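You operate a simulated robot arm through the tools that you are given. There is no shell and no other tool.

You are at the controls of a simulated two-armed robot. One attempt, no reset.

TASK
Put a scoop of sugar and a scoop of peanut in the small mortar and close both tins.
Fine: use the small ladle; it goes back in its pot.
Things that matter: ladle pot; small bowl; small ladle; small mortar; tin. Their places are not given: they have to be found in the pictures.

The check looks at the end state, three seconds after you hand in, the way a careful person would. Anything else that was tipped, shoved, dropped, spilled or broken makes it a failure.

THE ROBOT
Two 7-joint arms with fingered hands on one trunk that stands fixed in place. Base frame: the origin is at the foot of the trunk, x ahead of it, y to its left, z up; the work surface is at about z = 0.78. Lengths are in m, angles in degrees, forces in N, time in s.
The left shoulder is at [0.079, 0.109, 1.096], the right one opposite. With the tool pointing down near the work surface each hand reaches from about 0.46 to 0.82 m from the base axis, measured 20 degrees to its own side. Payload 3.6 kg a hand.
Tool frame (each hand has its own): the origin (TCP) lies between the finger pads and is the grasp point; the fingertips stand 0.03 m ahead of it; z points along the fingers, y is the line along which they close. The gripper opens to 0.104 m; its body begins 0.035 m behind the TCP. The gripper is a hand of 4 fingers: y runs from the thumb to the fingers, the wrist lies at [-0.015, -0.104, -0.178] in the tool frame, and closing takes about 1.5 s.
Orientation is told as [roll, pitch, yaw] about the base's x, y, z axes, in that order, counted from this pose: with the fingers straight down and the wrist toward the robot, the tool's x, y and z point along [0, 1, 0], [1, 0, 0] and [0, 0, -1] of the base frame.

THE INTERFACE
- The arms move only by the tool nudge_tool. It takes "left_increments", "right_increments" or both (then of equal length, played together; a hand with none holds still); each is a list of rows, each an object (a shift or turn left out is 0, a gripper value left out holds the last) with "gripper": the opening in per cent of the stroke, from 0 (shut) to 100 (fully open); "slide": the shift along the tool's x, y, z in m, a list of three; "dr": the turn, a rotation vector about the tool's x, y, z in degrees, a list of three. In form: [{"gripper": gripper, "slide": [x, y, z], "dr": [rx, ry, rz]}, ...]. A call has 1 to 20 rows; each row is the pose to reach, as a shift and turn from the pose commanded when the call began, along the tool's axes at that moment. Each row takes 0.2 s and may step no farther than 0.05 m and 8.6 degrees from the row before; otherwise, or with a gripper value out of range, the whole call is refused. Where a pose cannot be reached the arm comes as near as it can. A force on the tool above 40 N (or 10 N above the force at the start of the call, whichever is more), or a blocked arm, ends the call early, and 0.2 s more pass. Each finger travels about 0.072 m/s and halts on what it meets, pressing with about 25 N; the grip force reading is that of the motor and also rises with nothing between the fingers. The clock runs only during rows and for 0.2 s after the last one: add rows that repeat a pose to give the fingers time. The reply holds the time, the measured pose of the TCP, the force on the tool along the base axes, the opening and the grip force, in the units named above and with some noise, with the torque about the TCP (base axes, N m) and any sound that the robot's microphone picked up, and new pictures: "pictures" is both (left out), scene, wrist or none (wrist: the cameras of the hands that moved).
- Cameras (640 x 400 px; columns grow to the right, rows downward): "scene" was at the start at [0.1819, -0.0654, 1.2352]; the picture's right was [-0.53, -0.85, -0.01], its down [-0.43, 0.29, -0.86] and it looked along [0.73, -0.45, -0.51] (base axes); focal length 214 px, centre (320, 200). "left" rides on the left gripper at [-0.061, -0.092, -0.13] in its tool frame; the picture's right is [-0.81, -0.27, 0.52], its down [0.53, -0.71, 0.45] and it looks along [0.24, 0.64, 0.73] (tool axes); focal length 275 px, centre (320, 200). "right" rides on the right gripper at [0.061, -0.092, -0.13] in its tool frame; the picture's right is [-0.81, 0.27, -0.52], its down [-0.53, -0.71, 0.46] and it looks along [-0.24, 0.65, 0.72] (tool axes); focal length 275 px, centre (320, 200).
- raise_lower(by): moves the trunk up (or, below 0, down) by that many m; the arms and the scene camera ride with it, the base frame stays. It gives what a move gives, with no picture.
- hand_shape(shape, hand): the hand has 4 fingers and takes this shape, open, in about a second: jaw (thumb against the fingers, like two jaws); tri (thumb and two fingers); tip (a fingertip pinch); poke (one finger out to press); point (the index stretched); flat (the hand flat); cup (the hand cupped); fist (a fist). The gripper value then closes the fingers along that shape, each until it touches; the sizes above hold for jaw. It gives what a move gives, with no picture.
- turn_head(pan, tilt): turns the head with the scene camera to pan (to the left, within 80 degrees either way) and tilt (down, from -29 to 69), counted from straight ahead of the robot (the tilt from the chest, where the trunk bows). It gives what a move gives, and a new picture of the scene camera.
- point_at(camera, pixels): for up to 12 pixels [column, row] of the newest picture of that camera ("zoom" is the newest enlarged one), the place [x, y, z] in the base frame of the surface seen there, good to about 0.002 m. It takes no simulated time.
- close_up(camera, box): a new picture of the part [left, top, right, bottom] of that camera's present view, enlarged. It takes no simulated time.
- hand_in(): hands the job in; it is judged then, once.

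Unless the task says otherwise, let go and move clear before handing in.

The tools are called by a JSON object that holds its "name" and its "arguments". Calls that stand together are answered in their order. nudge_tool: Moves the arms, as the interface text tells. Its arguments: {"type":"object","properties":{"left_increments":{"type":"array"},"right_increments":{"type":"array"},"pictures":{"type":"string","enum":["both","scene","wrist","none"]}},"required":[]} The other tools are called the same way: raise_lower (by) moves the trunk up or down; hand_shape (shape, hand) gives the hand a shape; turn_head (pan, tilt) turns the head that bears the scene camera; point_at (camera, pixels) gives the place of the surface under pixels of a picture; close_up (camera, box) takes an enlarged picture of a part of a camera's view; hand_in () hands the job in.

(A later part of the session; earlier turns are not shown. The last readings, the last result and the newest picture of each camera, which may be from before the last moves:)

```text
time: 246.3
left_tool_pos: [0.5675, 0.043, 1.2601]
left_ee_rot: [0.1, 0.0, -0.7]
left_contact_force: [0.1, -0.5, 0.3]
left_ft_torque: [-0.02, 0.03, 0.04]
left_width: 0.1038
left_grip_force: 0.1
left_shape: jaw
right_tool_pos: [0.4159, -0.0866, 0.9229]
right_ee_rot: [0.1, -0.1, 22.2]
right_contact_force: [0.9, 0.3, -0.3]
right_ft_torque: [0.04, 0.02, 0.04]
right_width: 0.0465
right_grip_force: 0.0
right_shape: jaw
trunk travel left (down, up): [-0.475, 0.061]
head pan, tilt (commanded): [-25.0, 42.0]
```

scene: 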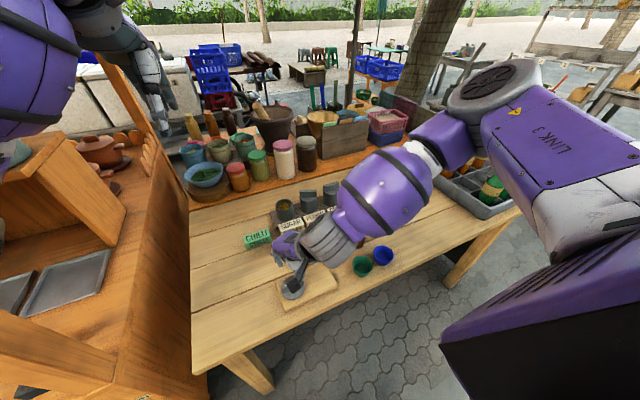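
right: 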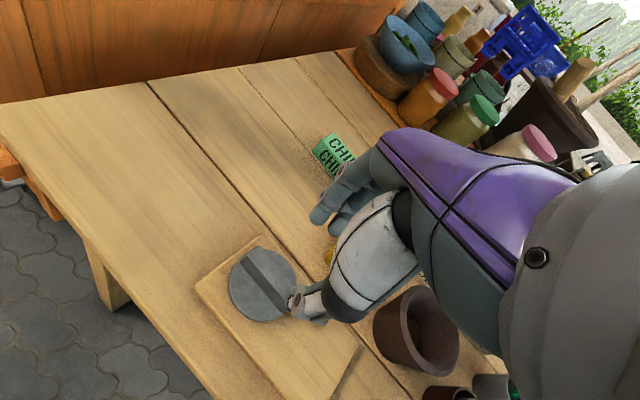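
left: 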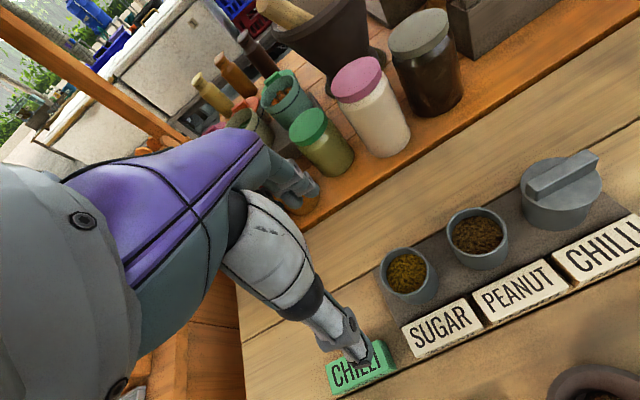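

In reach. I open a bit more for the 22° mismatch and descend to z≈0.845.

{"name": "nudge_tool", "arguments": {"right_increments": [{"slide": [0, 0, 0.0], "gripper": 62}, {"slide": [0, 0, 0.02], "gripper": 62}, {"slide": [0.0006, 0.0, 0.04]}, {"slide": [0.0012, 0.0, 0.06]}, {"slide": [0.0012, 0.0, 0.07]}, {"slide": [0.0012, 0.0, 0.078]}, {"slide": [0.0012, 0.0, 0.078]}], "pictures": "both"}}

{"name": "close_up", "arguments": {"camera": "right", "box": [200, 180, 400, 340]}}

{"name": "close_up", "arguments": {"camera": "scene", "box": [250, 220, 340, 310]}}

```text
time: 247.9
left_tool_pos: [0.5676, 0.0441, 1.2608]
left_ee_rot: [0.0, 0.0, -0.8]
left_contact_force: [0.7, -0.6, -1.0]
left_ft_torque: [0.0, -0.02, -0.02]
left_width: 0.1039
left_grip_force: 0.1
left_shape: jaw
right_tool_pos: [0.4153, -0.0955, 0.8566]
right_ee_rot: [0.0, -0.1, 22.2]
right_contact_force: [0.7, -0.6, 0.8]
right_ft_torque: [0.01, -0.03, 0.03]
right_width: 0.0639
right_grip_force: 0.1
right_shape: jaw
right hand out of reach, approached as far as the arm can: row 4, 5, 6, 7
trunk travel left (down, up): [-0.475, 0.061]
head pan, tilt (commanded): [-25.0, 42.0]
```

scene: 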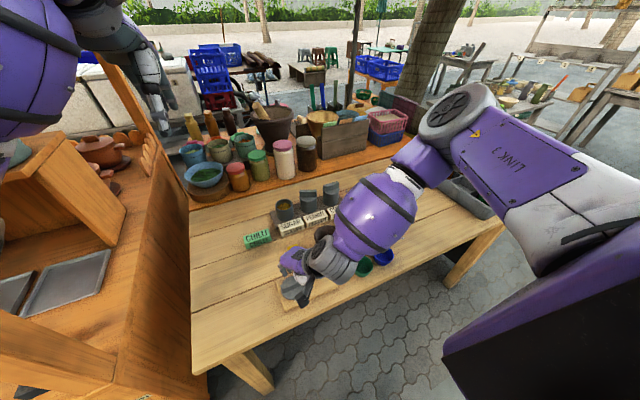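
right: 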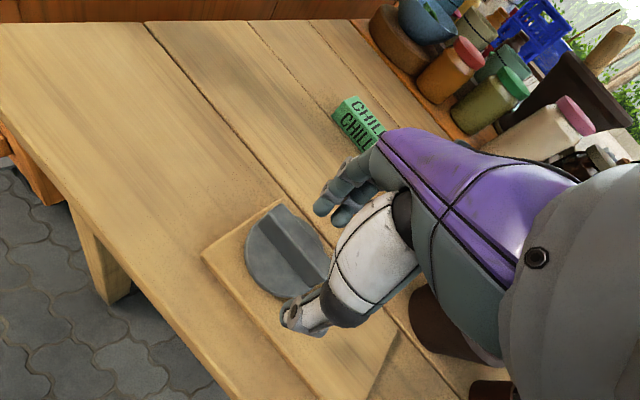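

```text
2.50 times, centred on (300, 260) of right
```

zoom: 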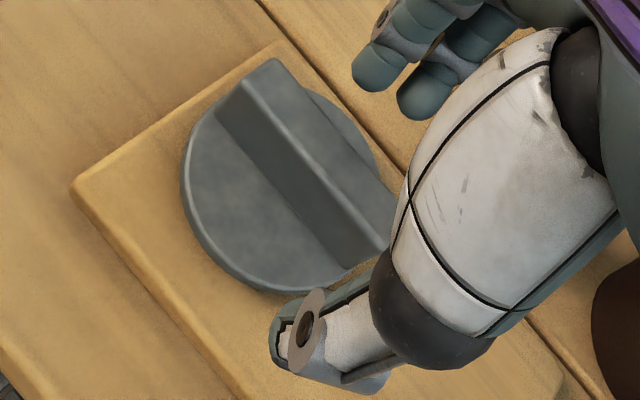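

```text
4.44 times, centred on (295, 265) of scene
```

zoom: 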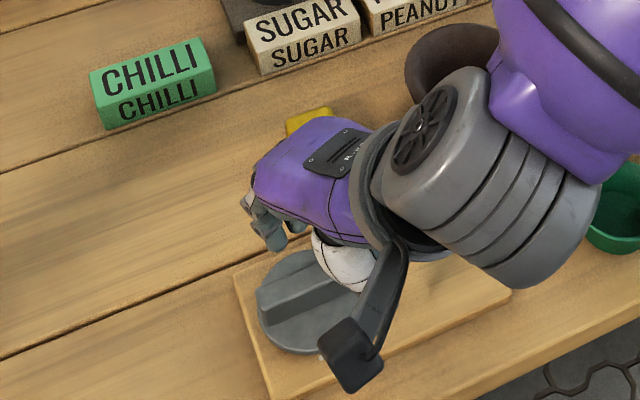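

At this low height the arm stops 1 cm short with yaw 22°. A larger yaw (about 36°) should be reachable; with the hand wide open the fingers will turn the free lid into alignment as they close. I rise 3 cm and turn.

{"name": "nudge_tool", "arguments": {"right_increments": [{"slide": [0, 0, -0.02], "gripper": 90}, {"slide": [0.004, 0.002, -0.035], "dr": [0, 0, -5]}, {"slide": [0.0085, 0.004, -0.035], "dr": [0, 0, -10]}, {"slide": [0.0095, 0.0045, -0.035], "dr": [0, 0, -14]}, {"slide": [0.0095, 0.0045, -0.035], "dr": [0, 0, -14]}], "pictures": "wrist"}}

```text
time: 249.1
left_tool_pos: [0.5681, 0.0431, 1.2618]
left_ee_rot: [-0.1, 0.0, -0.7]
left_contact_force: [-0.1, -0.1, -1.0]
left_ft_torque: [0.02, -0.02, -0.01]
left_width: 0.1038
left_grip_force: 0.1
left_shape: jaw
right_tool_pos: [0.4166, -0.0852, 0.8918]
right_ee_rot: [0.0, -0.1, 36.3]
right_contact_force: [-0.8, 0.0, -1.0]
right_ft_torque: [-0.01, 0.0, 0.0]
right_width: 0.0932
right_grip_force: 0.1
right_shape: jaw
trunk travel left (down, up): [-0.475, 0.061]
head pan, tilt (commanded): [-25.0, 42.0]
```

right: 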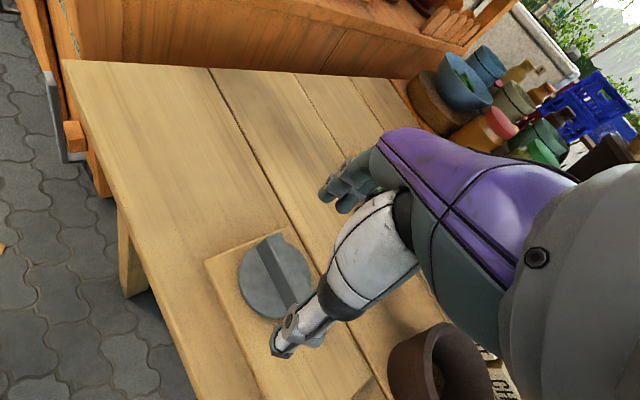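

Exactly placed. Descend to z≈0.846.

{"name": "nudge_tool", "arguments": {"right_increments": [{"slide": [0, 0, 0.015]}, {"slide": [0, 0, 0.03]}, {"slide": [0, 0, 0.04]}, {"slide": [0, 0, 0.046]}, {"slide": [0, 0, 0.046]}], "pictures": "wrist"}}

{"name": "close_up", "arguments": {"camera": "right", "box": [200, 180, 400, 340]}}

```text
time: 250.3
left_tool_pos: [0.5674, 0.0417, 1.2603]
left_ee_rot: [0.1, 0.0, -0.7]
left_contact_force: [-0.7, 1.0, 0.9]
left_ft_torque: [0.01, -0.02, 0.01]
left_width: 0.1038
left_grip_force: 0.1
left_shape: jaw
right_tool_pos: [0.4151, -0.088, 0.847]
right_ee_rot: [0.0, -0.1, 36.2]
right_contact_force: [0.3, 0.0, 0.5]
right_ft_torque: [-0.02, -0.01, 0.01]
right_width: 0.0936
right_grip_force: 0.0
right_shape: jaw
trunk travel left (down, up): [-0.475, 0.061]
head pan, tilt (commanded): [-25.0, 42.0]
```

right: 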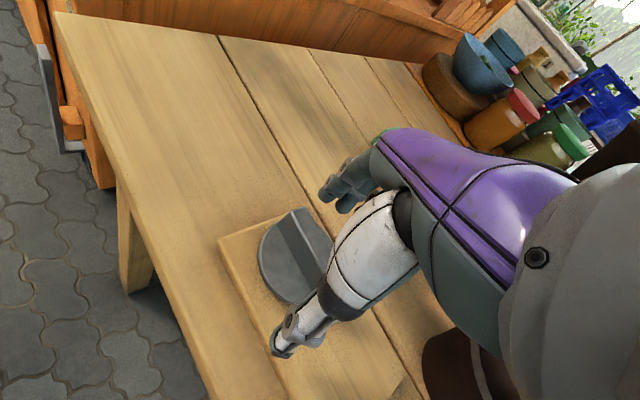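

```text
2.50 times, centred on (300, 260) of right
```

zoom: 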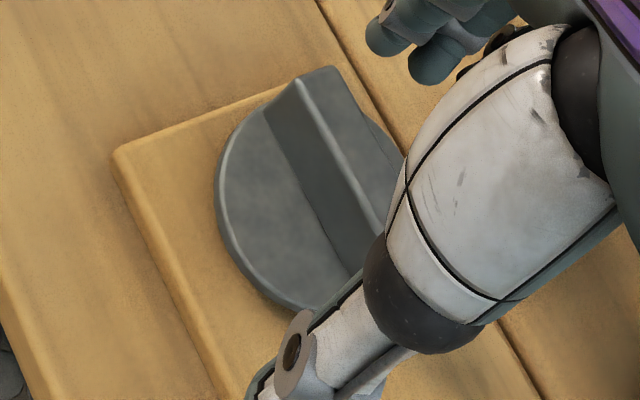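

In place. I close in stages and watch how the lid reacts.

{"name": "nudge_tool", "arguments": {"right_increments": [{"gripper": 75}, {"gripper": 60}, {"gripper": 48}, {"gripper": 38}, {"gripper": 30}, {"gripper": 25}], "pictures": "wrist"}}

{"name": "close_up", "arguments": {"camera": "right", "box": [200, 180, 400, 340]}}

```text
time: 251.7
left_tool_pos: [0.567, 0.0422, 1.2609]
left_ee_rot: [-0.1, -0.1, -0.6]
left_contact_force: [-0.3, -0.5, -1.0]
left_ft_torque: [0.05, -0.02, 0.0]
left_width: 0.1041
left_grip_force: 0.0
left_shape: jaw
right_tool_pos: [0.4165, -0.0874, 0.8473]
right_ee_rot: [-0.1, -0.2, 36.2]
right_contact_force: [0.6, -0.5, -0.4]
right_ft_torque: [0.02, -0.02, -0.01]
right_width: 0.0261
right_grip_force: 0.1
right_shape: jaw
trunk travel left (down, up): [-0.475, 0.061]
head pan, tilt (commanded): [-25.0, 42.0]
```

right: 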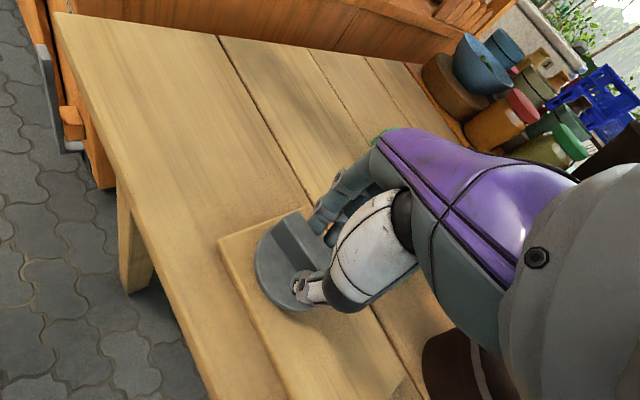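

```text
2.50 times, centred on (300, 260) of right
```

zoom: 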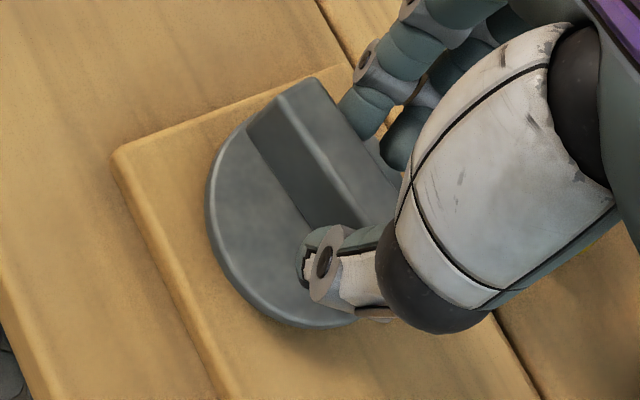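

The lid is turning into line with the fingers as hoped. Close fully.

{"name": "nudge_tool", "arguments": {"right_increments": [{"gripper": 18}, {"gripper": 12}, {"gripper": 6}, {"gripper": 0}, {"gripper": 0}, {"gripper": 0}], "pictures": "wrist"}}

{"name": "close_up", "arguments": {"camera": "right", "box": [200, 180, 400, 340]}}

```text
time: 253.1
left_tool_pos: [0.5676, 0.043, 1.2607]
left_ee_rot: [0.1, 0.1, -0.7]
left_contact_force: [0.1, -0.4, -0.6]
left_ft_torque: [-0.02, -0.02, -0.04]
left_width: 0.104
left_grip_force: 0.0
left_shape: jaw
right_tool_pos: [0.4165, -0.0881, 0.8466]
right_ee_rot: [0.1, 0.0, 36.1]
right_contact_force: [-0.1, 0.1, 0.6]
right_ft_torque: [-0.04, -0.01, -0.01]
right_width: 0.0118
right_grip_force: 25.1
right_shape: jaw
trunk travel left (down, up): [-0.475, 0.061]
head pan, tilt (commanded): [-25.0, 42.0]
```

right: 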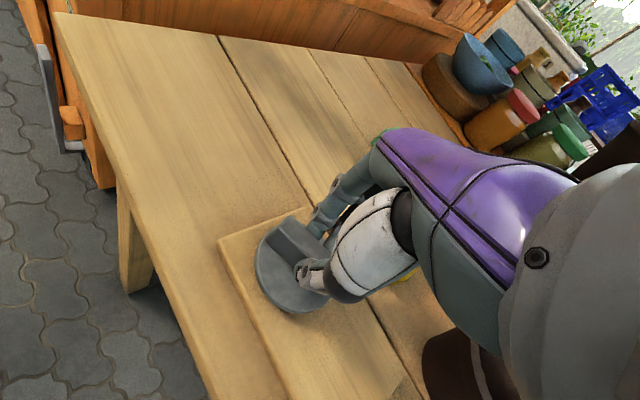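

```text
2.50 times, centred on (300, 260) of right
```

zoom: 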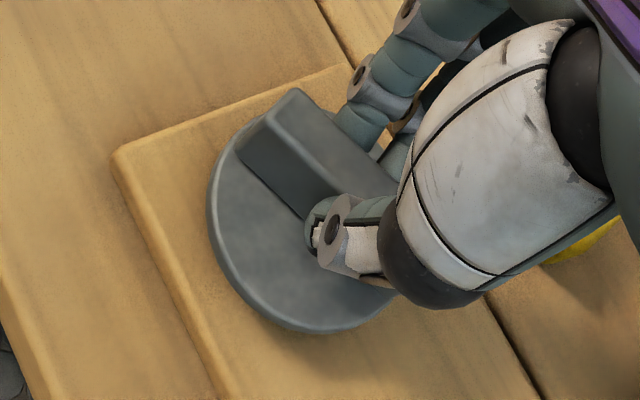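

Aligned and held, looking just like the first lid's grip. Lift.

{"name": "nudge_tool", "arguments": {"right_increments": [{"slide": [0, 0, -0.01], "gripper": 0}, {"slide": [0, 0, -0.025]}, {"slide": [0, 0, -0.045]}, {"slide": [0, 0, -0.07]}, {"slide": [0, 0, -0.07]}], "pictures": "both"}}

{"name": "close_up", "arguments": {"camera": "right", "box": [200, 180, 400, 340]}}

{"name": "point_at", "arguments": {"camera": "zoom", "pixels": [[218, 200], [222, 240], [245, 285], [285, 315], [330, 325], [370, 310], [230, 160], [270, 210], [270, 115], [320, 110], [290, 95], [270, 280]]}}

```text
time: 254.3
left_tool_pos: [0.5676, 0.0436, 1.2613]
left_ee_rot: [0.1, 0.0, -0.7]
left_contact_force: [0.6, -0.1, 0.5]
left_ft_torque: [-0.03, 0.05, 0.01]
left_width: 0.1038
left_grip_force: 0.0
left_shape: jaw
right_tool_pos: [0.4162, -0.0847, 0.915]
right_ee_rot: [0.0, 0.0, 36.1]
right_contact_force: [0.7, -0.1, 0.4]
right_ft_torque: [0.02, 0.0, -0.01]
right_width: 0.0117
right_grip_force: 25.1
right_shape: jaw
trunk travel left (down, up): [-0.475, 0.061]
head pan, tilt (commanded): [-25.0, 42.0]
```

scene: 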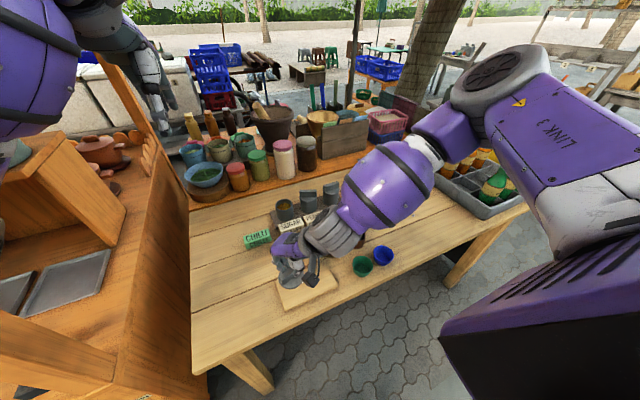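
right: 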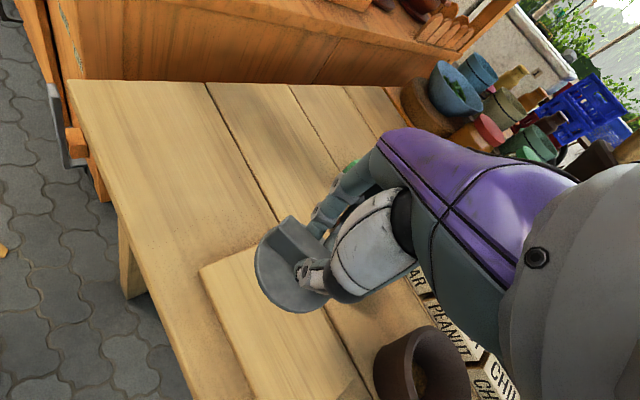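

```text
2.50 times, centred on (300, 260) of right
```

zoom: 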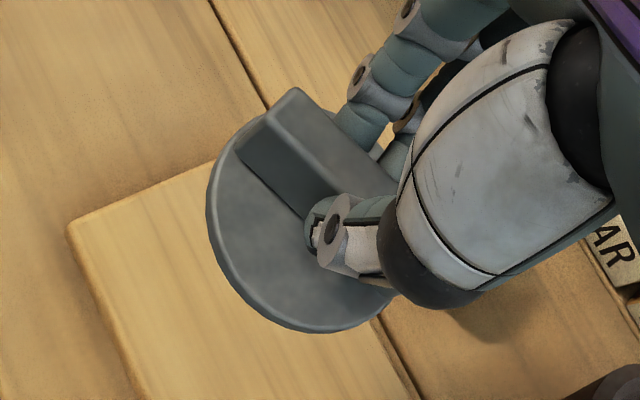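

```text
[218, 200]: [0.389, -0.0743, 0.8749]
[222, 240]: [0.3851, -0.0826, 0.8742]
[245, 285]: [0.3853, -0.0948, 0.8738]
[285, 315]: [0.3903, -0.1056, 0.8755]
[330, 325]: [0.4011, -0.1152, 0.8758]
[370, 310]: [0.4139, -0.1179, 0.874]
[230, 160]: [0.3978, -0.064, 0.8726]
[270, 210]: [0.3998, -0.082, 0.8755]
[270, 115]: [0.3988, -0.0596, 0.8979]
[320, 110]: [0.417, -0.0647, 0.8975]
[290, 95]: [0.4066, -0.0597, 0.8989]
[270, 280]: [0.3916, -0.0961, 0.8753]
```

Lid 1 is level and centred (2.5 mm off the TCP). I carry it up to (0.52,-0.20,1.12), turning back to yaw 0.

{"name": "nudge_tool", "arguments": {"right_increments": [{"slide": [0, 0, -0.04]}, {"slide": [-0.022, 0.002, -0.075], "dr": [0, 0, 5]}, {"slide": [-0.045, 0.005, -0.11], "dr": [0, 0, 10]}, {"slide": [-0.07, 0.008, -0.14], "dr": [0, 0, 15]}, {"slide": [-0.098, 0.011, -0.165], "dr": [0, 0, 22]}, {"slide": [-0.126, 0.014, -0.19], "dr": [0, 0, 29]}, {"slide": [-0.1542, 0.0165, -0.205], "dr": [0, 0, 36]}, {"slide": [-0.1542, 0.0165, -0.205], "dr": [0, 0, 36]}], "pictures": "scene"}}

```text
time: 256.1
left_tool_pos: [0.5668, 0.0435, 1.2627]
left_ee_rot: [0.0, 0.0, -0.7]
left_contact_force: [0.2, -1.3, 0.7]
left_ft_torque: [-0.01, 0.01, 0.03]
left_width: 0.1037
left_grip_force: 0.1
left_shape: jaw
right_tool_pos: [0.5203, -0.2028, 1.1208]
right_ee_rot: [0.1, 0.0, 0.2]
right_contact_force: [0.1, 0.6, -0.8]
right_ft_torque: [-0.02, -0.04, 0.05]
right_width: 0.0118
right_grip_force: 25.1
right_shape: jaw
trunk travel left (down, up): [-0.475, 0.061]
head pan, tilt (commanded): [-25.0, 42.0]
```

scene: 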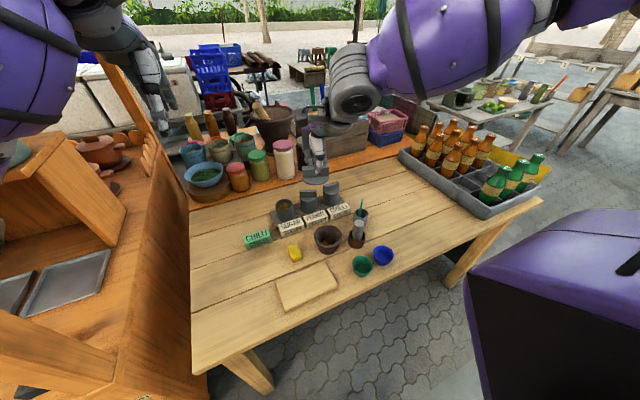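

Now lower the trunk for reach.

{"name": "raise_lower", "arguments": {"by": -0.15}}

```text
time: 257.9
left_tool_pos: [0.561, 0.025, 1.1129]
left_ee_rot: [0.7, 0.0, -1.3]
left_contact_force: [1.0, 0.4, 0.7]
left_ft_torque: [0.0, -0.02, 0.0]
left_width: 0.104
left_grip_force: 0.1
left_shape: jaw
right_tool_pos: [0.5165, -0.2134, 0.969]
right_ee_rot: [0.8, -0.3, 0.2]
right_contact_force: [0.0, 0.5, -0.2]
right_ft_torque: [0.0, 0.02, 0.0]
right_width: 0.0117
right_grip_force: 25.0
right_shape: jaw
trunk travel left (down, up): [-0.325, 0.211]
head pan, tilt (commanded): [-25.0, 42.0]
```

I move the left hand a bit further left for clearance while bringing the lid over the sugar tin at (0.6965,-0.153,0.97).

{"name": "nudge_tool", "arguments": {"left_increments": [{"slide": [0.02, 0, -0.01]}, {"slide": [0.04, 0, -0.02]}, {"slide": [0.06, 0, -0.03]}, {"slide": [0.08, 0, -0.04]}, {"slide": [0.08, 0, -0.04]}, {"slide": [0.08, 0, -0.04]}], "right_increments": [{"slide": [0.01, 0.03, 0], "dr": [0.3, -0.8, 0]}, {"slide": [0.022, 0.066, 0], "dr": [0.3, -0.8, 0]}, {"slide": [0.036, 0.105, 0], "dr": [0.3, -0.8, 0]}, {"slide": [0.049, 0.145, 0], "dr": [0.3, -0.8, 0]}, {"slide": [0.0604, 0.18, 0], "dr": [0.3, -0.8, 0]}, {"slide": [0.0604, 0.18, 0], "dr": [0.3, -0.8, 0]}], "pictures": "both"}}

{"name": "close_up", "arguments": {"camera": "scene", "box": [255, 115, 325, 200]}}

```text
time: 259.0
left_tool_pos: [0.5516, 0.0211, 1.1423]
left_ee_rot: [1.1, 1.5, -10.1]
left_contact_force: [0.6, 1.0, 0.7]
left_ft_torque: [0.01, 0.07, -0.02]
left_width: 0.1037
left_grip_force: 0.0
left_shape: jaw
right_tool_pos: [0.6767, -0.1629, 0.9682]
right_ee_rot: [0.4, 0.3, 0.4]
right_contact_force: [0.3, -0.6, -1.6]
right_ft_torque: [0.12, 0.01, 0.02]
right_width: 0.0117
right_grip_force: 25.1
right_shape: jaw
right hand out of reach, approached as far as the arm can: row 5
trunk travel left (down, up): [-0.325, 0.211]
head pan, tilt (commanded): [-25.0, 42.0]
stopped in row 5 (left hand): the arm was blocked; the commanded pose is now the measured one
```

scene: 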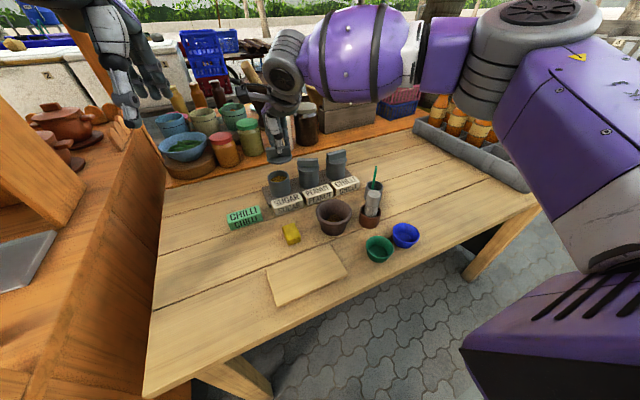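
right: 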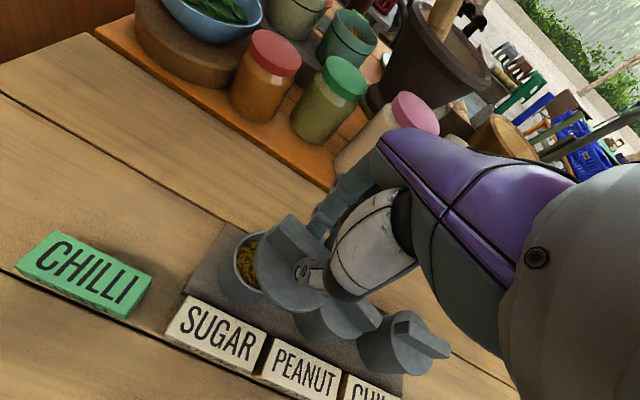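
left: 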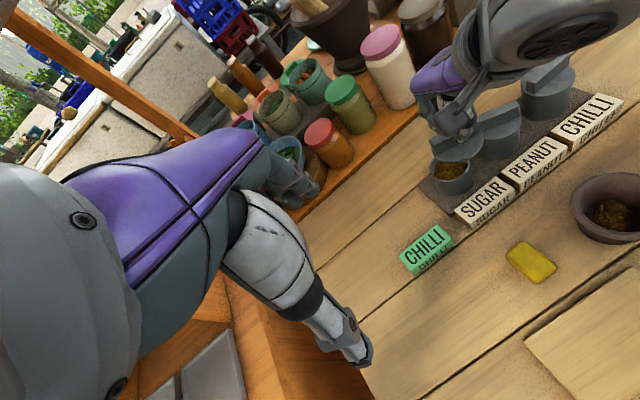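

```text
4.71 times, centred on (290, 158) of scene
```

zoom: 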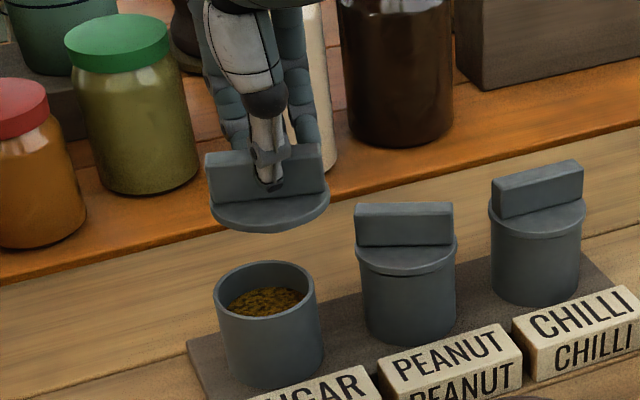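

The left arm was blocked when moving left; I check what it touched by looking to the left.

{"name": "turn_head", "arguments": {"pan": 45, "tilt": 25}}

```text
time: 260.4
left_tool_pos: [0.5524, 0.0225, 1.1441]
left_ee_rot: [1.1, 1.1, -10.2]
left_contact_force: [0.5, -0.2, -0.7]
left_ft_torque: [-0.01, -0.01, 0.01]
left_width: 0.104
left_grip_force: 0.1
left_shape: jaw
right_tool_pos: [0.6756, -0.1636, 0.9669]
right_ee_rot: [0.2, 0.2, 0.4]
right_contact_force: [0.0, -1.0, -0.8]
right_ft_torque: [0.01, 0.01, 0.03]
right_width: 0.0116
right_grip_force: 24.8
right_shape: jaw
trunk travel left (down, up): [-0.325, 0.211]
head pan, tilt (commanded): [45.0, 25.0]
```

scene: 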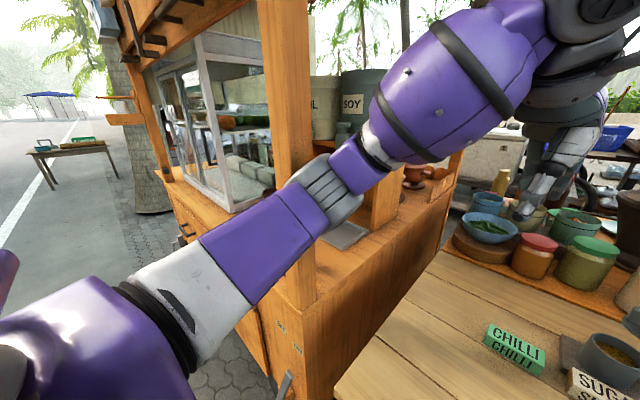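

The left elbow just touched the fixed wooden post of the stall; nothing was displaced. I ease the left arm back to its earlier pose, and look at the tins again.

{"name": "nudge_tool", "arguments": {"left_increments": [{"slide": [0, 0.008, 0.005], "dr": [0, 0, -4.5]}, {"slide": [0.003, 0.014, 0.01], "dr": [-1, -1, -9]}, {"slide": [0.003, 0.014, 0.015], "dr": [-1, -1, -9]}, {"slide": [0.003, 0.014, 0.015], "dr": [-1, -1, -9]}], "pictures": "none"}}

{"name": "close_up", "arguments": {"camera": "scene", "box": [220, 60, 420, 300]}}

{"name": "turn_head", "arguments": {"pan": -20, "tilt": 42}}

```text
time: 261.6
left_tool_pos: [0.5611, 0.0229, 1.1334]
left_ee_rot: [0.1, -0.4, -1.8]
left_contact_force: [0.3, 0.9, -1.0]
left_ft_torque: [-0.06, 0.03, -0.04]
left_width: 0.1042
left_grip_force: 0.1
left_shape: jaw
right_tool_pos: [0.6749, -0.1599, 0.968]
right_ee_rot: [0.2, 0.2, 0.4]
right_contact_force: [0.8, -1.5, 0.1]
right_ft_torque: [0.06, -0.01, 0.04]
right_width: 0.0116
right_grip_force: 25.1
right_shape: jaw
trunk travel left (down, up): [-0.325, 0.211]
head pan, tilt (commanded): [45.0, 25.0]
stopped in row 4 (left hand): the arm was blocked; the commanded pose is now the measured one
```

```text
1.67 times, centred on (320, 180) of scene
```

zoom: 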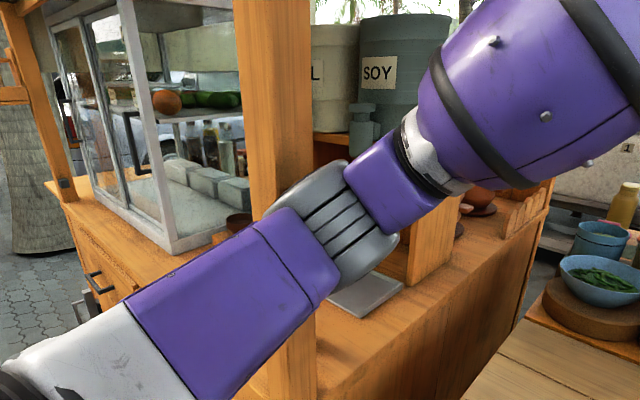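

```text
time: 263.0
left_tool_pos: [0.5612, 0.0238, 1.1332]
left_ee_rot: [-0.1, -0.5, -1.8]
left_contact_force: [-0.3, -0.3, -0.4]
left_ft_torque: [-0.01, -0.01, -0.03]
left_width: 0.1038
left_grip_force: 0.0
left_shape: jaw
right_tool_pos: [0.6752, -0.1595, 0.9676]
right_ee_rot: [0.1, 0.2, 0.4]
right_contact_force: [0.2, 0.4, -0.8]
right_ft_torque: [0.0, 0.01, 0.05]
right_width: 0.0114
right_grip_force: 25.0
right_shape: jaw
trunk travel left (down, up): [-0.325, 0.211]
head pan, tilt (commanded): [-20.0, 42.0]
```

scene: 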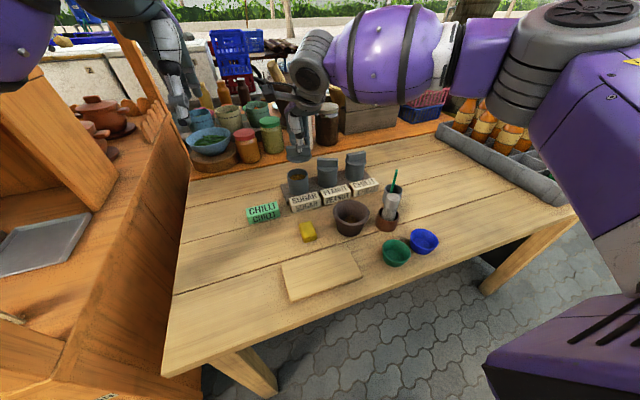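

The left elbow just rests by the fixed post; I leave that arm alone. I bring the lid the last 2 cm over the sugar tin with yaw -15°.

{"name": "nudge_tool", "arguments": {"right_increments": [{"slide": [0.001, 0.004, 0], "dr": [0, 0, 5]}, {"slide": [0.003, 0.01, 0], "dr": [0, 0, 10]}, {"slide": [0.005, 0.017, 0], "dr": [0, 0, 15.5]}, {"slide": [0.006, 0.0218, 0], "dr": [0, 0, 15.5]}, {"slide": [0.006, 0.0218, 0], "dr": [0, 0, 15.5]}], "pictures": "both"}}

```text
time: 264.2
left_tool_pos: [0.5615, 0.0234, 1.1321]
left_ee_rot: [0.1, -0.4, -1.8]
left_contact_force: [-0.7, 0.2, 0.3]
left_ft_torque: [0.01, -0.01, 0.02]
left_width: 0.104
left_grip_force: 0.0
left_shape: jaw
right_tool_pos: [0.6709, -0.1722, 0.9537]
right_ee_rot: [0.1, 0.1, -15.2]
right_contact_force: [1.0, 0.9, -0.3]
right_ft_torque: [0.03, -0.01, -0.03]
right_width: 0.0115
right_grip_force: 24.9
right_shape: jaw
right hand out of reach, approached as far as the arm can: row 2, 3, 4, 5
trunk travel left (down, up): [-0.325, 0.211]
head pan, tilt (commanded): [-20.0, 42.0]
```

scene: 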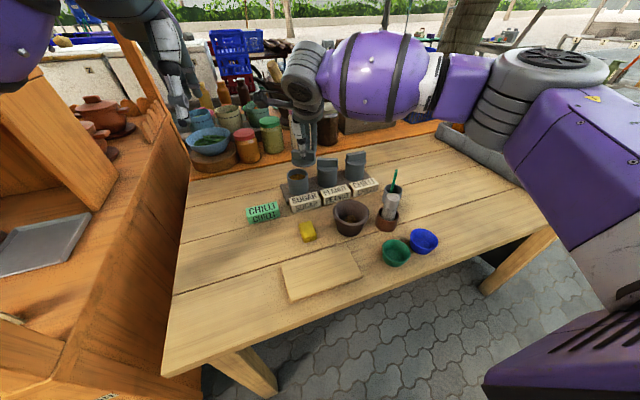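
right: 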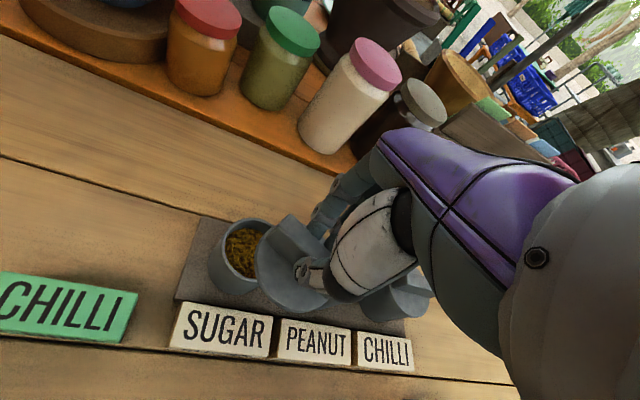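

Negative yaw makes it worse; a positive yaw shifts the limit the other way. I turn to yaw +20° while lifting slightly.

{"name": "nudge_tool", "arguments": {"right_increments": [{"slide": [0, 0, -0.015], "dr": [0, 0, -5]}, {"slide": [0.0, 0.0, -0.02], "dr": [0, 0, -12]}, {"slide": [0.002, 0.002, -0.02], "dr": [0, 0, -19]}, {"slide": [0.005, 0.004, -0.02], "dr": [0, 0, -26]}, {"slide": [0.0091, 0.0069, -0.02], "dr": [0, 0, -33]}, {"slide": [0.0091, 0.0069, -0.02], "dr": [0, 0, -35]}, {"slide": [0.0091, 0.0069, -0.02], "dr": [0, 0, -35]}], "pictures": "none"}}

```text
time: 265.8
left_tool_pos: [0.561, 0.023, 1.1323]
left_ee_rot: [0.0, -0.4, -1.8]
left_contact_force: [0.0, 0.7, 0.3]
left_ft_torque: [0.01, -0.03, 0.01]
left_width: 0.1041
left_grip_force: 0.0
left_shape: jaw
right_tool_pos: [0.6798, -0.1623, 0.9748]
right_ee_rot: [0.1, 0.2, 19.9]
right_contact_force: [-0.2, 0.1, 0.0]
right_ft_torque: [-0.01, 0.02, -0.01]
right_width: 0.0116
right_grip_force: 24.7
right_shape: jaw
trunk travel left (down, up): [-0.325, 0.211]
head pan, tilt (commanded): [-20.0, 42.0]
```

Good at yaw +20°. Now the final shift over the sugar tin.

{"name": "nudge_tool", "arguments": {"right_increments": [{"slide": [0.001, 0.006, 0]}, {"slide": [0.0025, 0.012, 0]}, {"slide": [0.0037, 0.0183, 0]}, {"slide": [0.0037, 0.0183, 0]}], "pictures": "both"}}

{"name": "close_up", "arguments": {"camera": "scene", "box": [275, 115, 325, 165]}}

{"name": "point_at", "arguments": {"camera": "zoom", "pixels": [[320, 200], [250, 250], [300, 300]]}}

```text
time: 266.8
left_tool_pos: [0.5613, 0.0234, 1.1324]
left_ee_rot: [0.0, -0.2, -1.8]
left_contact_force: [0.5, -0.1, -0.5]
left_ft_torque: [0.03, -0.01, -0.02]
left_width: 0.1038
left_grip_force: 0.0
left_shape: jaw
right_tool_pos: [0.6933, -0.1539, 0.975]
right_ee_rot: [0.1, 0.2, 19.8]
right_contact_force: [0.0, -0.9, -0.8]
right_ft_torque: [-0.01, 0.02, -0.02]
right_width: 0.0113
right_grip_force: 25.0
right_shape: jaw
trunk travel left (down, up): [-0.325, 0.211]
head pan, tilt (commanded): [-20.0, 42.0]
```

scene: 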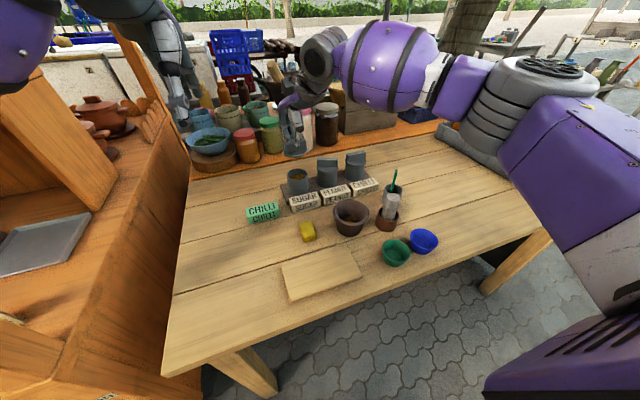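
right: 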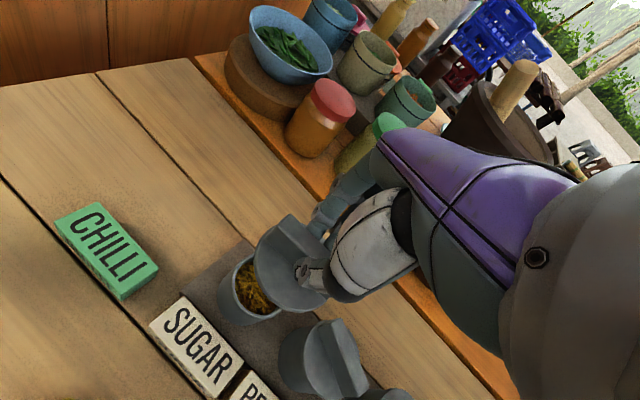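

```text
8.00 times, centred on (300, 140) of scene
```

zoom: 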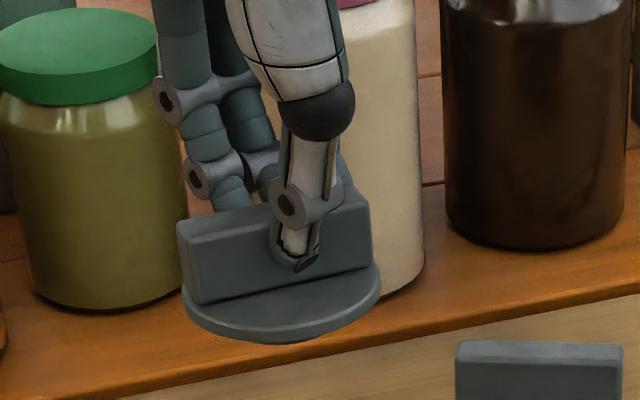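

```text
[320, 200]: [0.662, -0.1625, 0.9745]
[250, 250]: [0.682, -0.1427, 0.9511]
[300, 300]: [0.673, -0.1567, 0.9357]
```

Reached without warnings. I measure the lid's disc edge and the sugar tin's rim.

{"name": "point_at", "arguments": {"camera": "zoom", "pixels": [[188, 300], [377, 280], [205, 317], [240, 327], [280, 329], [320, 322], [350, 310], [368, 297]]}}

{"name": "close_up", "arguments": {"camera": "scene", "box": [275, 155, 325, 195]}}

```text
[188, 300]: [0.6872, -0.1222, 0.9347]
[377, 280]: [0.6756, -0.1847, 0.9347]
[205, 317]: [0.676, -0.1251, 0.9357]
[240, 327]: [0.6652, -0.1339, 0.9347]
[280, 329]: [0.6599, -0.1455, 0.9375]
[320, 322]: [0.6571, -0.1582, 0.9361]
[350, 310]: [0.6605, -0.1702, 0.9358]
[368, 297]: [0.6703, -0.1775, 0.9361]
```

```text
10.00 times, centred on (300, 175) of scene
```

zoom: 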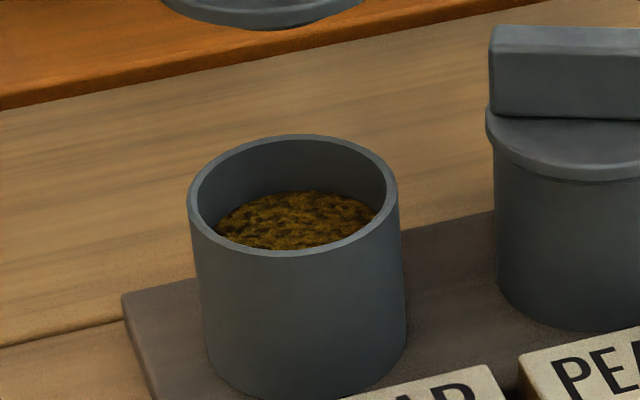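

{"name": "point_at", "arguments": {"camera": "zoom", "pixels": [[192, 205], [394, 188], [292, 138], [297, 252], [225, 155], [365, 152], [225, 237], [360, 235], [255, 250], [330, 247], [203, 222], [385, 213]]}}

{"name": "close_up", "arguments": {"camera": "right", "box": [190, 180, 390, 340]}}

{"name": "point_at", "arguments": {"camera": "zoom", "pixels": [[208, 200], [214, 240], [238, 285], [275, 313], [320, 325], [360, 312], [222, 158], [120, 270], [150, 330], [190, 345], [225, 350], [110, 240]]}}

```text
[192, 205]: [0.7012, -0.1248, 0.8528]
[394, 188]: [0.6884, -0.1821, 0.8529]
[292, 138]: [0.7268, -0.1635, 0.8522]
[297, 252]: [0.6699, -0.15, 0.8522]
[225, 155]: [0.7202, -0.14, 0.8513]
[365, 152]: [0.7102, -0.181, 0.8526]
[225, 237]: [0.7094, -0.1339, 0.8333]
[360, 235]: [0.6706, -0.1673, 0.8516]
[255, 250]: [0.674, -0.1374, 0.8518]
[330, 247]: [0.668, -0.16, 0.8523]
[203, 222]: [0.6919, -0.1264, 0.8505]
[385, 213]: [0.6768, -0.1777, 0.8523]
```

```text
2.50 times, centred on (290, 260) of right
```

zoom: 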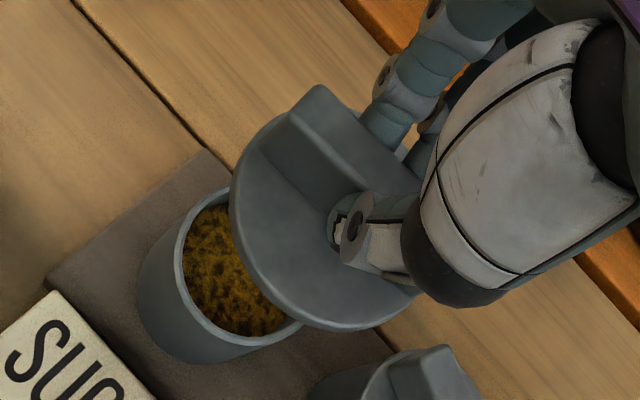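

```text
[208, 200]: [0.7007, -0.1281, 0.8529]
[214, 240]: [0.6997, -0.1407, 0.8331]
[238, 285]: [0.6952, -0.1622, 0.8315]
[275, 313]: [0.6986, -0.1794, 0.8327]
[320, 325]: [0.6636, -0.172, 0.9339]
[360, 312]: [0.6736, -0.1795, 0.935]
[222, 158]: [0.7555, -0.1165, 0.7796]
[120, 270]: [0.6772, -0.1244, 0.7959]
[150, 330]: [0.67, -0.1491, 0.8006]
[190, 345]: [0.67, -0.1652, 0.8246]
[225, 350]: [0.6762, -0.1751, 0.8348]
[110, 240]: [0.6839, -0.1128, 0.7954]
```

{"name": "point_at", "arguments": {"camera": "zoom", "pixels": [[235, 200], [242, 240], [262, 280], [295, 310], [335, 325], [375, 318], [250, 155], [270, 140], [395, 305], [300, 250], [320, 90], [345, 105]]}}

```text
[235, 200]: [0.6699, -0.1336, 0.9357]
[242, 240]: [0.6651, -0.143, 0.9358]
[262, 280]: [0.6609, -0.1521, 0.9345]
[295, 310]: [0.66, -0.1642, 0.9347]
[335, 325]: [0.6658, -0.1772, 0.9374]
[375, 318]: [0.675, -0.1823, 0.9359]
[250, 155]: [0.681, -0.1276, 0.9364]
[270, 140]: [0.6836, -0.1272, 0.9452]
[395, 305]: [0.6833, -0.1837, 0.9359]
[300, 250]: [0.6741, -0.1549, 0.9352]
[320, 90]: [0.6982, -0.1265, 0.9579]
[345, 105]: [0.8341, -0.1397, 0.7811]
```

Combining the measurements, the lid needs to move about +5.5 mm in x. I shift and lower until the plug is about 5 mm above the rim, then check visually.

{"name": "nudge_tool", "arguments": {"right_increments": [{"slide": [-0.0024, 0.005, 0.0]}, {"slide": [-0.0024, 0.005, 0.02]}, {"slide": [-0.0024, 0.005, 0.04]}, {"slide": [-0.0024, 0.005, 0.055]}, {"slide": [-0.0024, 0.005, 0.0635]}, {"slide": [-0.0024, 0.005, 0.0635]}], "pictures": "both"}}

{"name": "close_up", "arguments": {"camera": "scene", "box": [270, 135, 330, 195]}}

{"name": "close_up", "arguments": {"camera": "right", "box": [190, 190, 370, 350]}}

```text
time: 268.2
left_tool_pos: [0.5606, 0.0233, 1.1326]
left_ee_rot: [0.0, -0.3, -1.8]
left_contact_force: [-0.8, 0.6, 0.9]
left_ft_torque: [0.01, -0.01, -0.02]
left_width: 0.1039
left_grip_force: 0.0
left_shape: jaw
right_tool_pos: [0.6973, -0.1558, 0.9115]
right_ee_rot: [0.1, 0.1, 19.8]
right_contact_force: [-0.9, -0.1, 0.7]
right_ft_torque: [0.0, 0.07, -0.02]
right_width: 0.0116
right_grip_force: 24.6
right_shape: jaw
right hand out of reach, approached as far as the arm can: row 1, 2
trunk travel left (down, up): [-0.325, 0.211]
head pan, tilt (commanded): [-20.0, 42.0]
```

scene: 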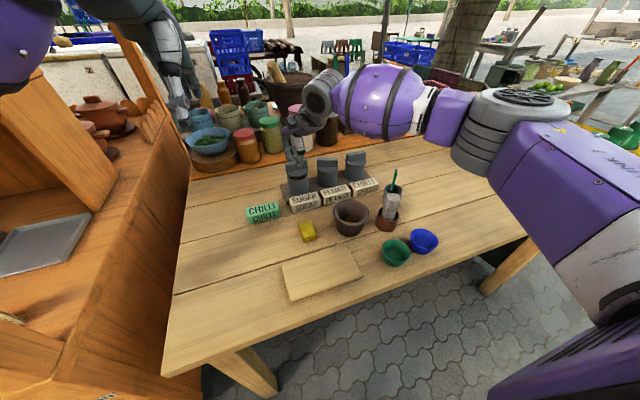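
right: 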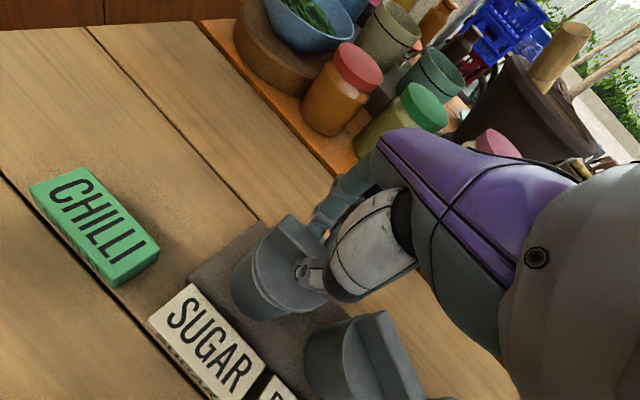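

```text
6.67 times, centred on (300, 165) of scene
```

zoom: 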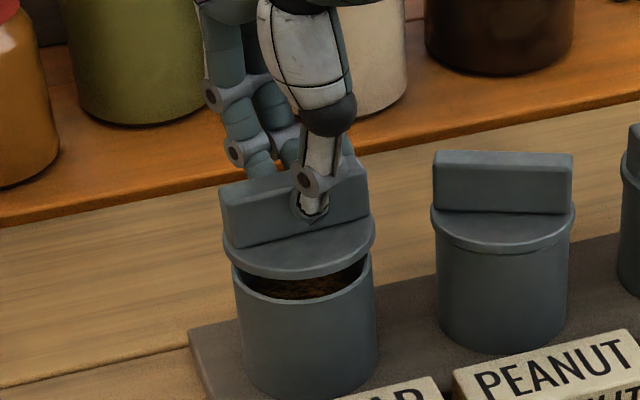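

```text
2.50 times, centred on (280, 270) of right
```

zoom: 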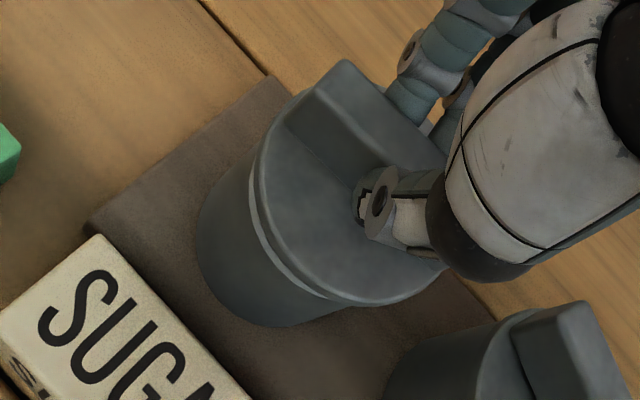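

The gap looks the same as in the successful peanut placement, just ~1 mm off sideways. I correct 1 mm and lower slowly.

{"name": "nudge_tool", "arguments": {"right_increments": [{"slide": [-0.0008, -0.0007, 0.002]}, {"slide": [-0.0008, -0.0007, 0.005]}, {"slide": [-0.0008, -0.0007, 0.008]}, {"slide": [-0.0008, -0.0007, 0.011]}, {"slide": [-0.0008, -0.0007, 0.0135]}, {"slide": [-0.0008, -0.0007, 0.0135]}], "pictures": "both"}}

{"name": "close_up", "arguments": {"camera": "scene", "box": [270, 135, 330, 195]}}

{"name": "point_at", "arguments": {"camera": "zoom", "pixels": [[300, 260], [250, 265], [355, 245], [270, 270], [330, 262], [500, 235]]}}

```text
time: 269.6
left_tool_pos: [0.5617, 0.0239, 1.1318]
left_ee_rot: [0.0, -0.4, -1.8]
left_contact_force: [-0.1, 0.6, -0.8]
left_ft_torque: [0.01, -0.01, -0.02]
left_width: 0.104
left_grip_force: 0.1
left_shape: jaw
right_tool_pos: [0.6979, -0.1571, 0.8981]
right_ee_rot: [0.0, 0.1, 19.8]
right_contact_force: [2.0, 1.3, 2.5]
right_ft_torque: [0.03, -0.04, -0.02]
right_width: 0.012
right_grip_force: 25.2
right_shape: jaw
trunk travel left (down, up): [-0.325, 0.211]
head pan, tilt (commanded): [-20.0, 42.0]
```

scene: 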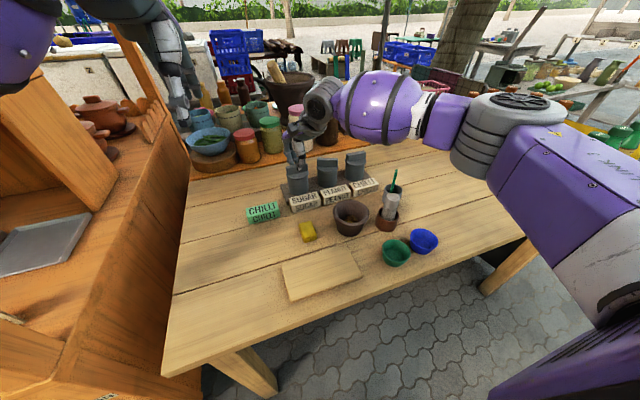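
right: 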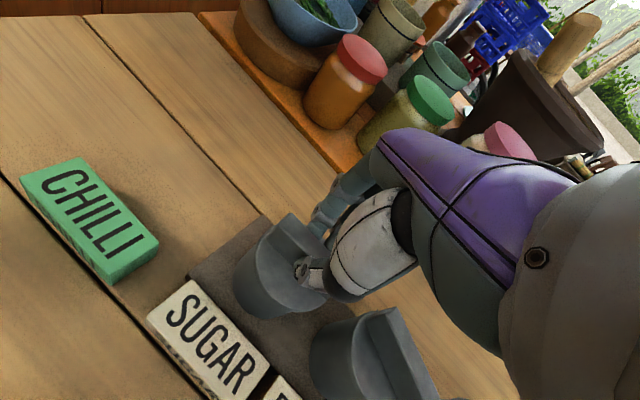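

```text
6.67 times, centred on (300, 165) of scene
```

zoom: 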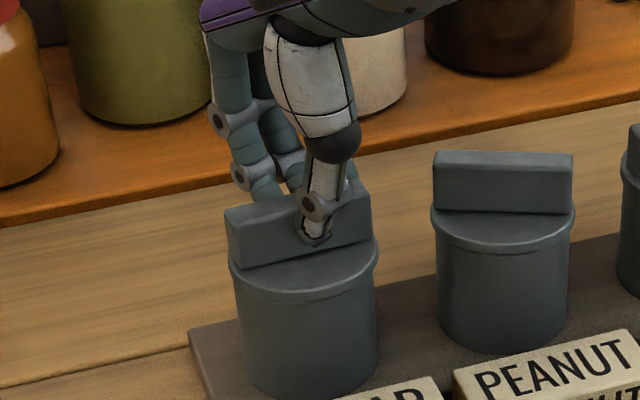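

```text
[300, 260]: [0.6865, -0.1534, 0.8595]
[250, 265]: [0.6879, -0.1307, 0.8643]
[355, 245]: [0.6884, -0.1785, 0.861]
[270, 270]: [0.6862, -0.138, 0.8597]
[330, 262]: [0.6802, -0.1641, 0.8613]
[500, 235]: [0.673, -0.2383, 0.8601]
```

Seated: disc top 0.8595–0.861, equal to its neighbour, with only 2.5 N. Press 1.5 mm, then release.

{"name": "nudge_tool", "arguments": {"right_increments": [{"slide": [0, 0, 0.0015]}, {"slide": [0, 0, 0.0015], "gripper": 12}, {"slide": [0, 0, 0.001], "gripper": 20}, {"slide": [0, 0, 0.0], "gripper": 30}, {"slide": [0, 0, 0.0], "gripper": 40}, {"slide": [0, 0, 0.0], "gripper": 45}, {"slide": [0, 0, 0.0], "gripper": 45}], "pictures": "both"}}

{"name": "close_up", "arguments": {"camera": "scene", "box": [270, 135, 330, 195]}}

```text
time: 271.2
left_tool_pos: [0.5605, 0.0232, 1.1309]
left_ee_rot: [0.0, -0.4, -1.7]
left_contact_force: [-0.6, -1.2, 0.4]
left_ft_torque: [0.0, -0.05, -0.02]
left_width: 0.1037
left_grip_force: 0.1
left_shape: jaw
right_tool_pos: [0.6997, -0.159, 0.8981]
right_ee_rot: [0.1, 0.2, 20.0]
right_contact_force: [0.1, -0.4, -0.3]
right_ft_torque: [-0.02, 0.04, 0.0]
right_width: 0.0465
right_grip_force: 0.0
right_shape: jaw
trunk travel left (down, up): [-0.325, 0.211]
head pan, tilt (commanded): [-20.0, 42.0]
```

scene: 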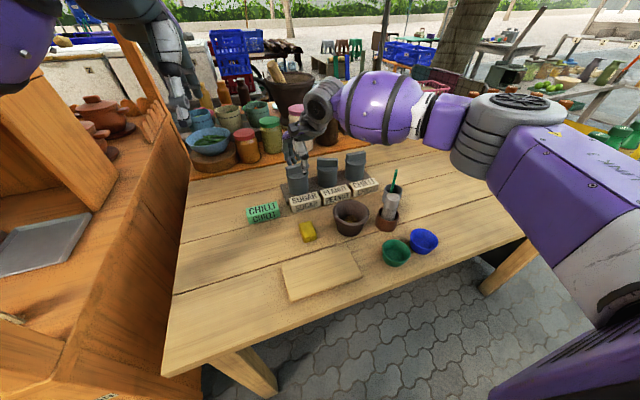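
right: 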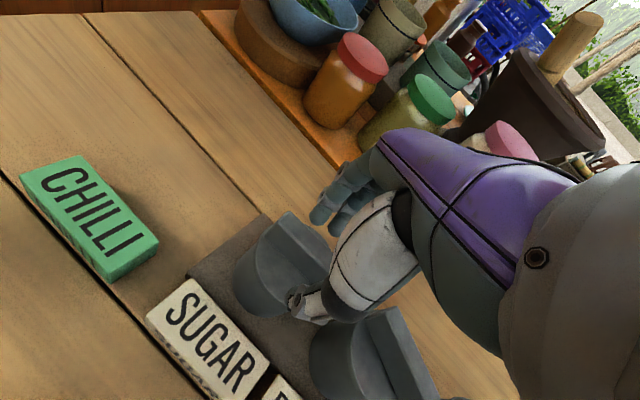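

```text
6.67 times, centred on (300, 165) of scene
```

zoom: 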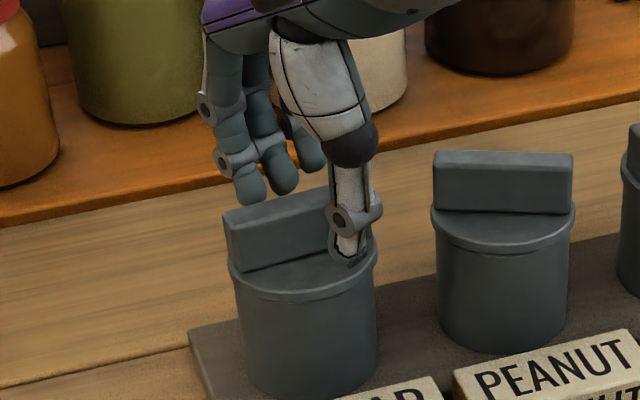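

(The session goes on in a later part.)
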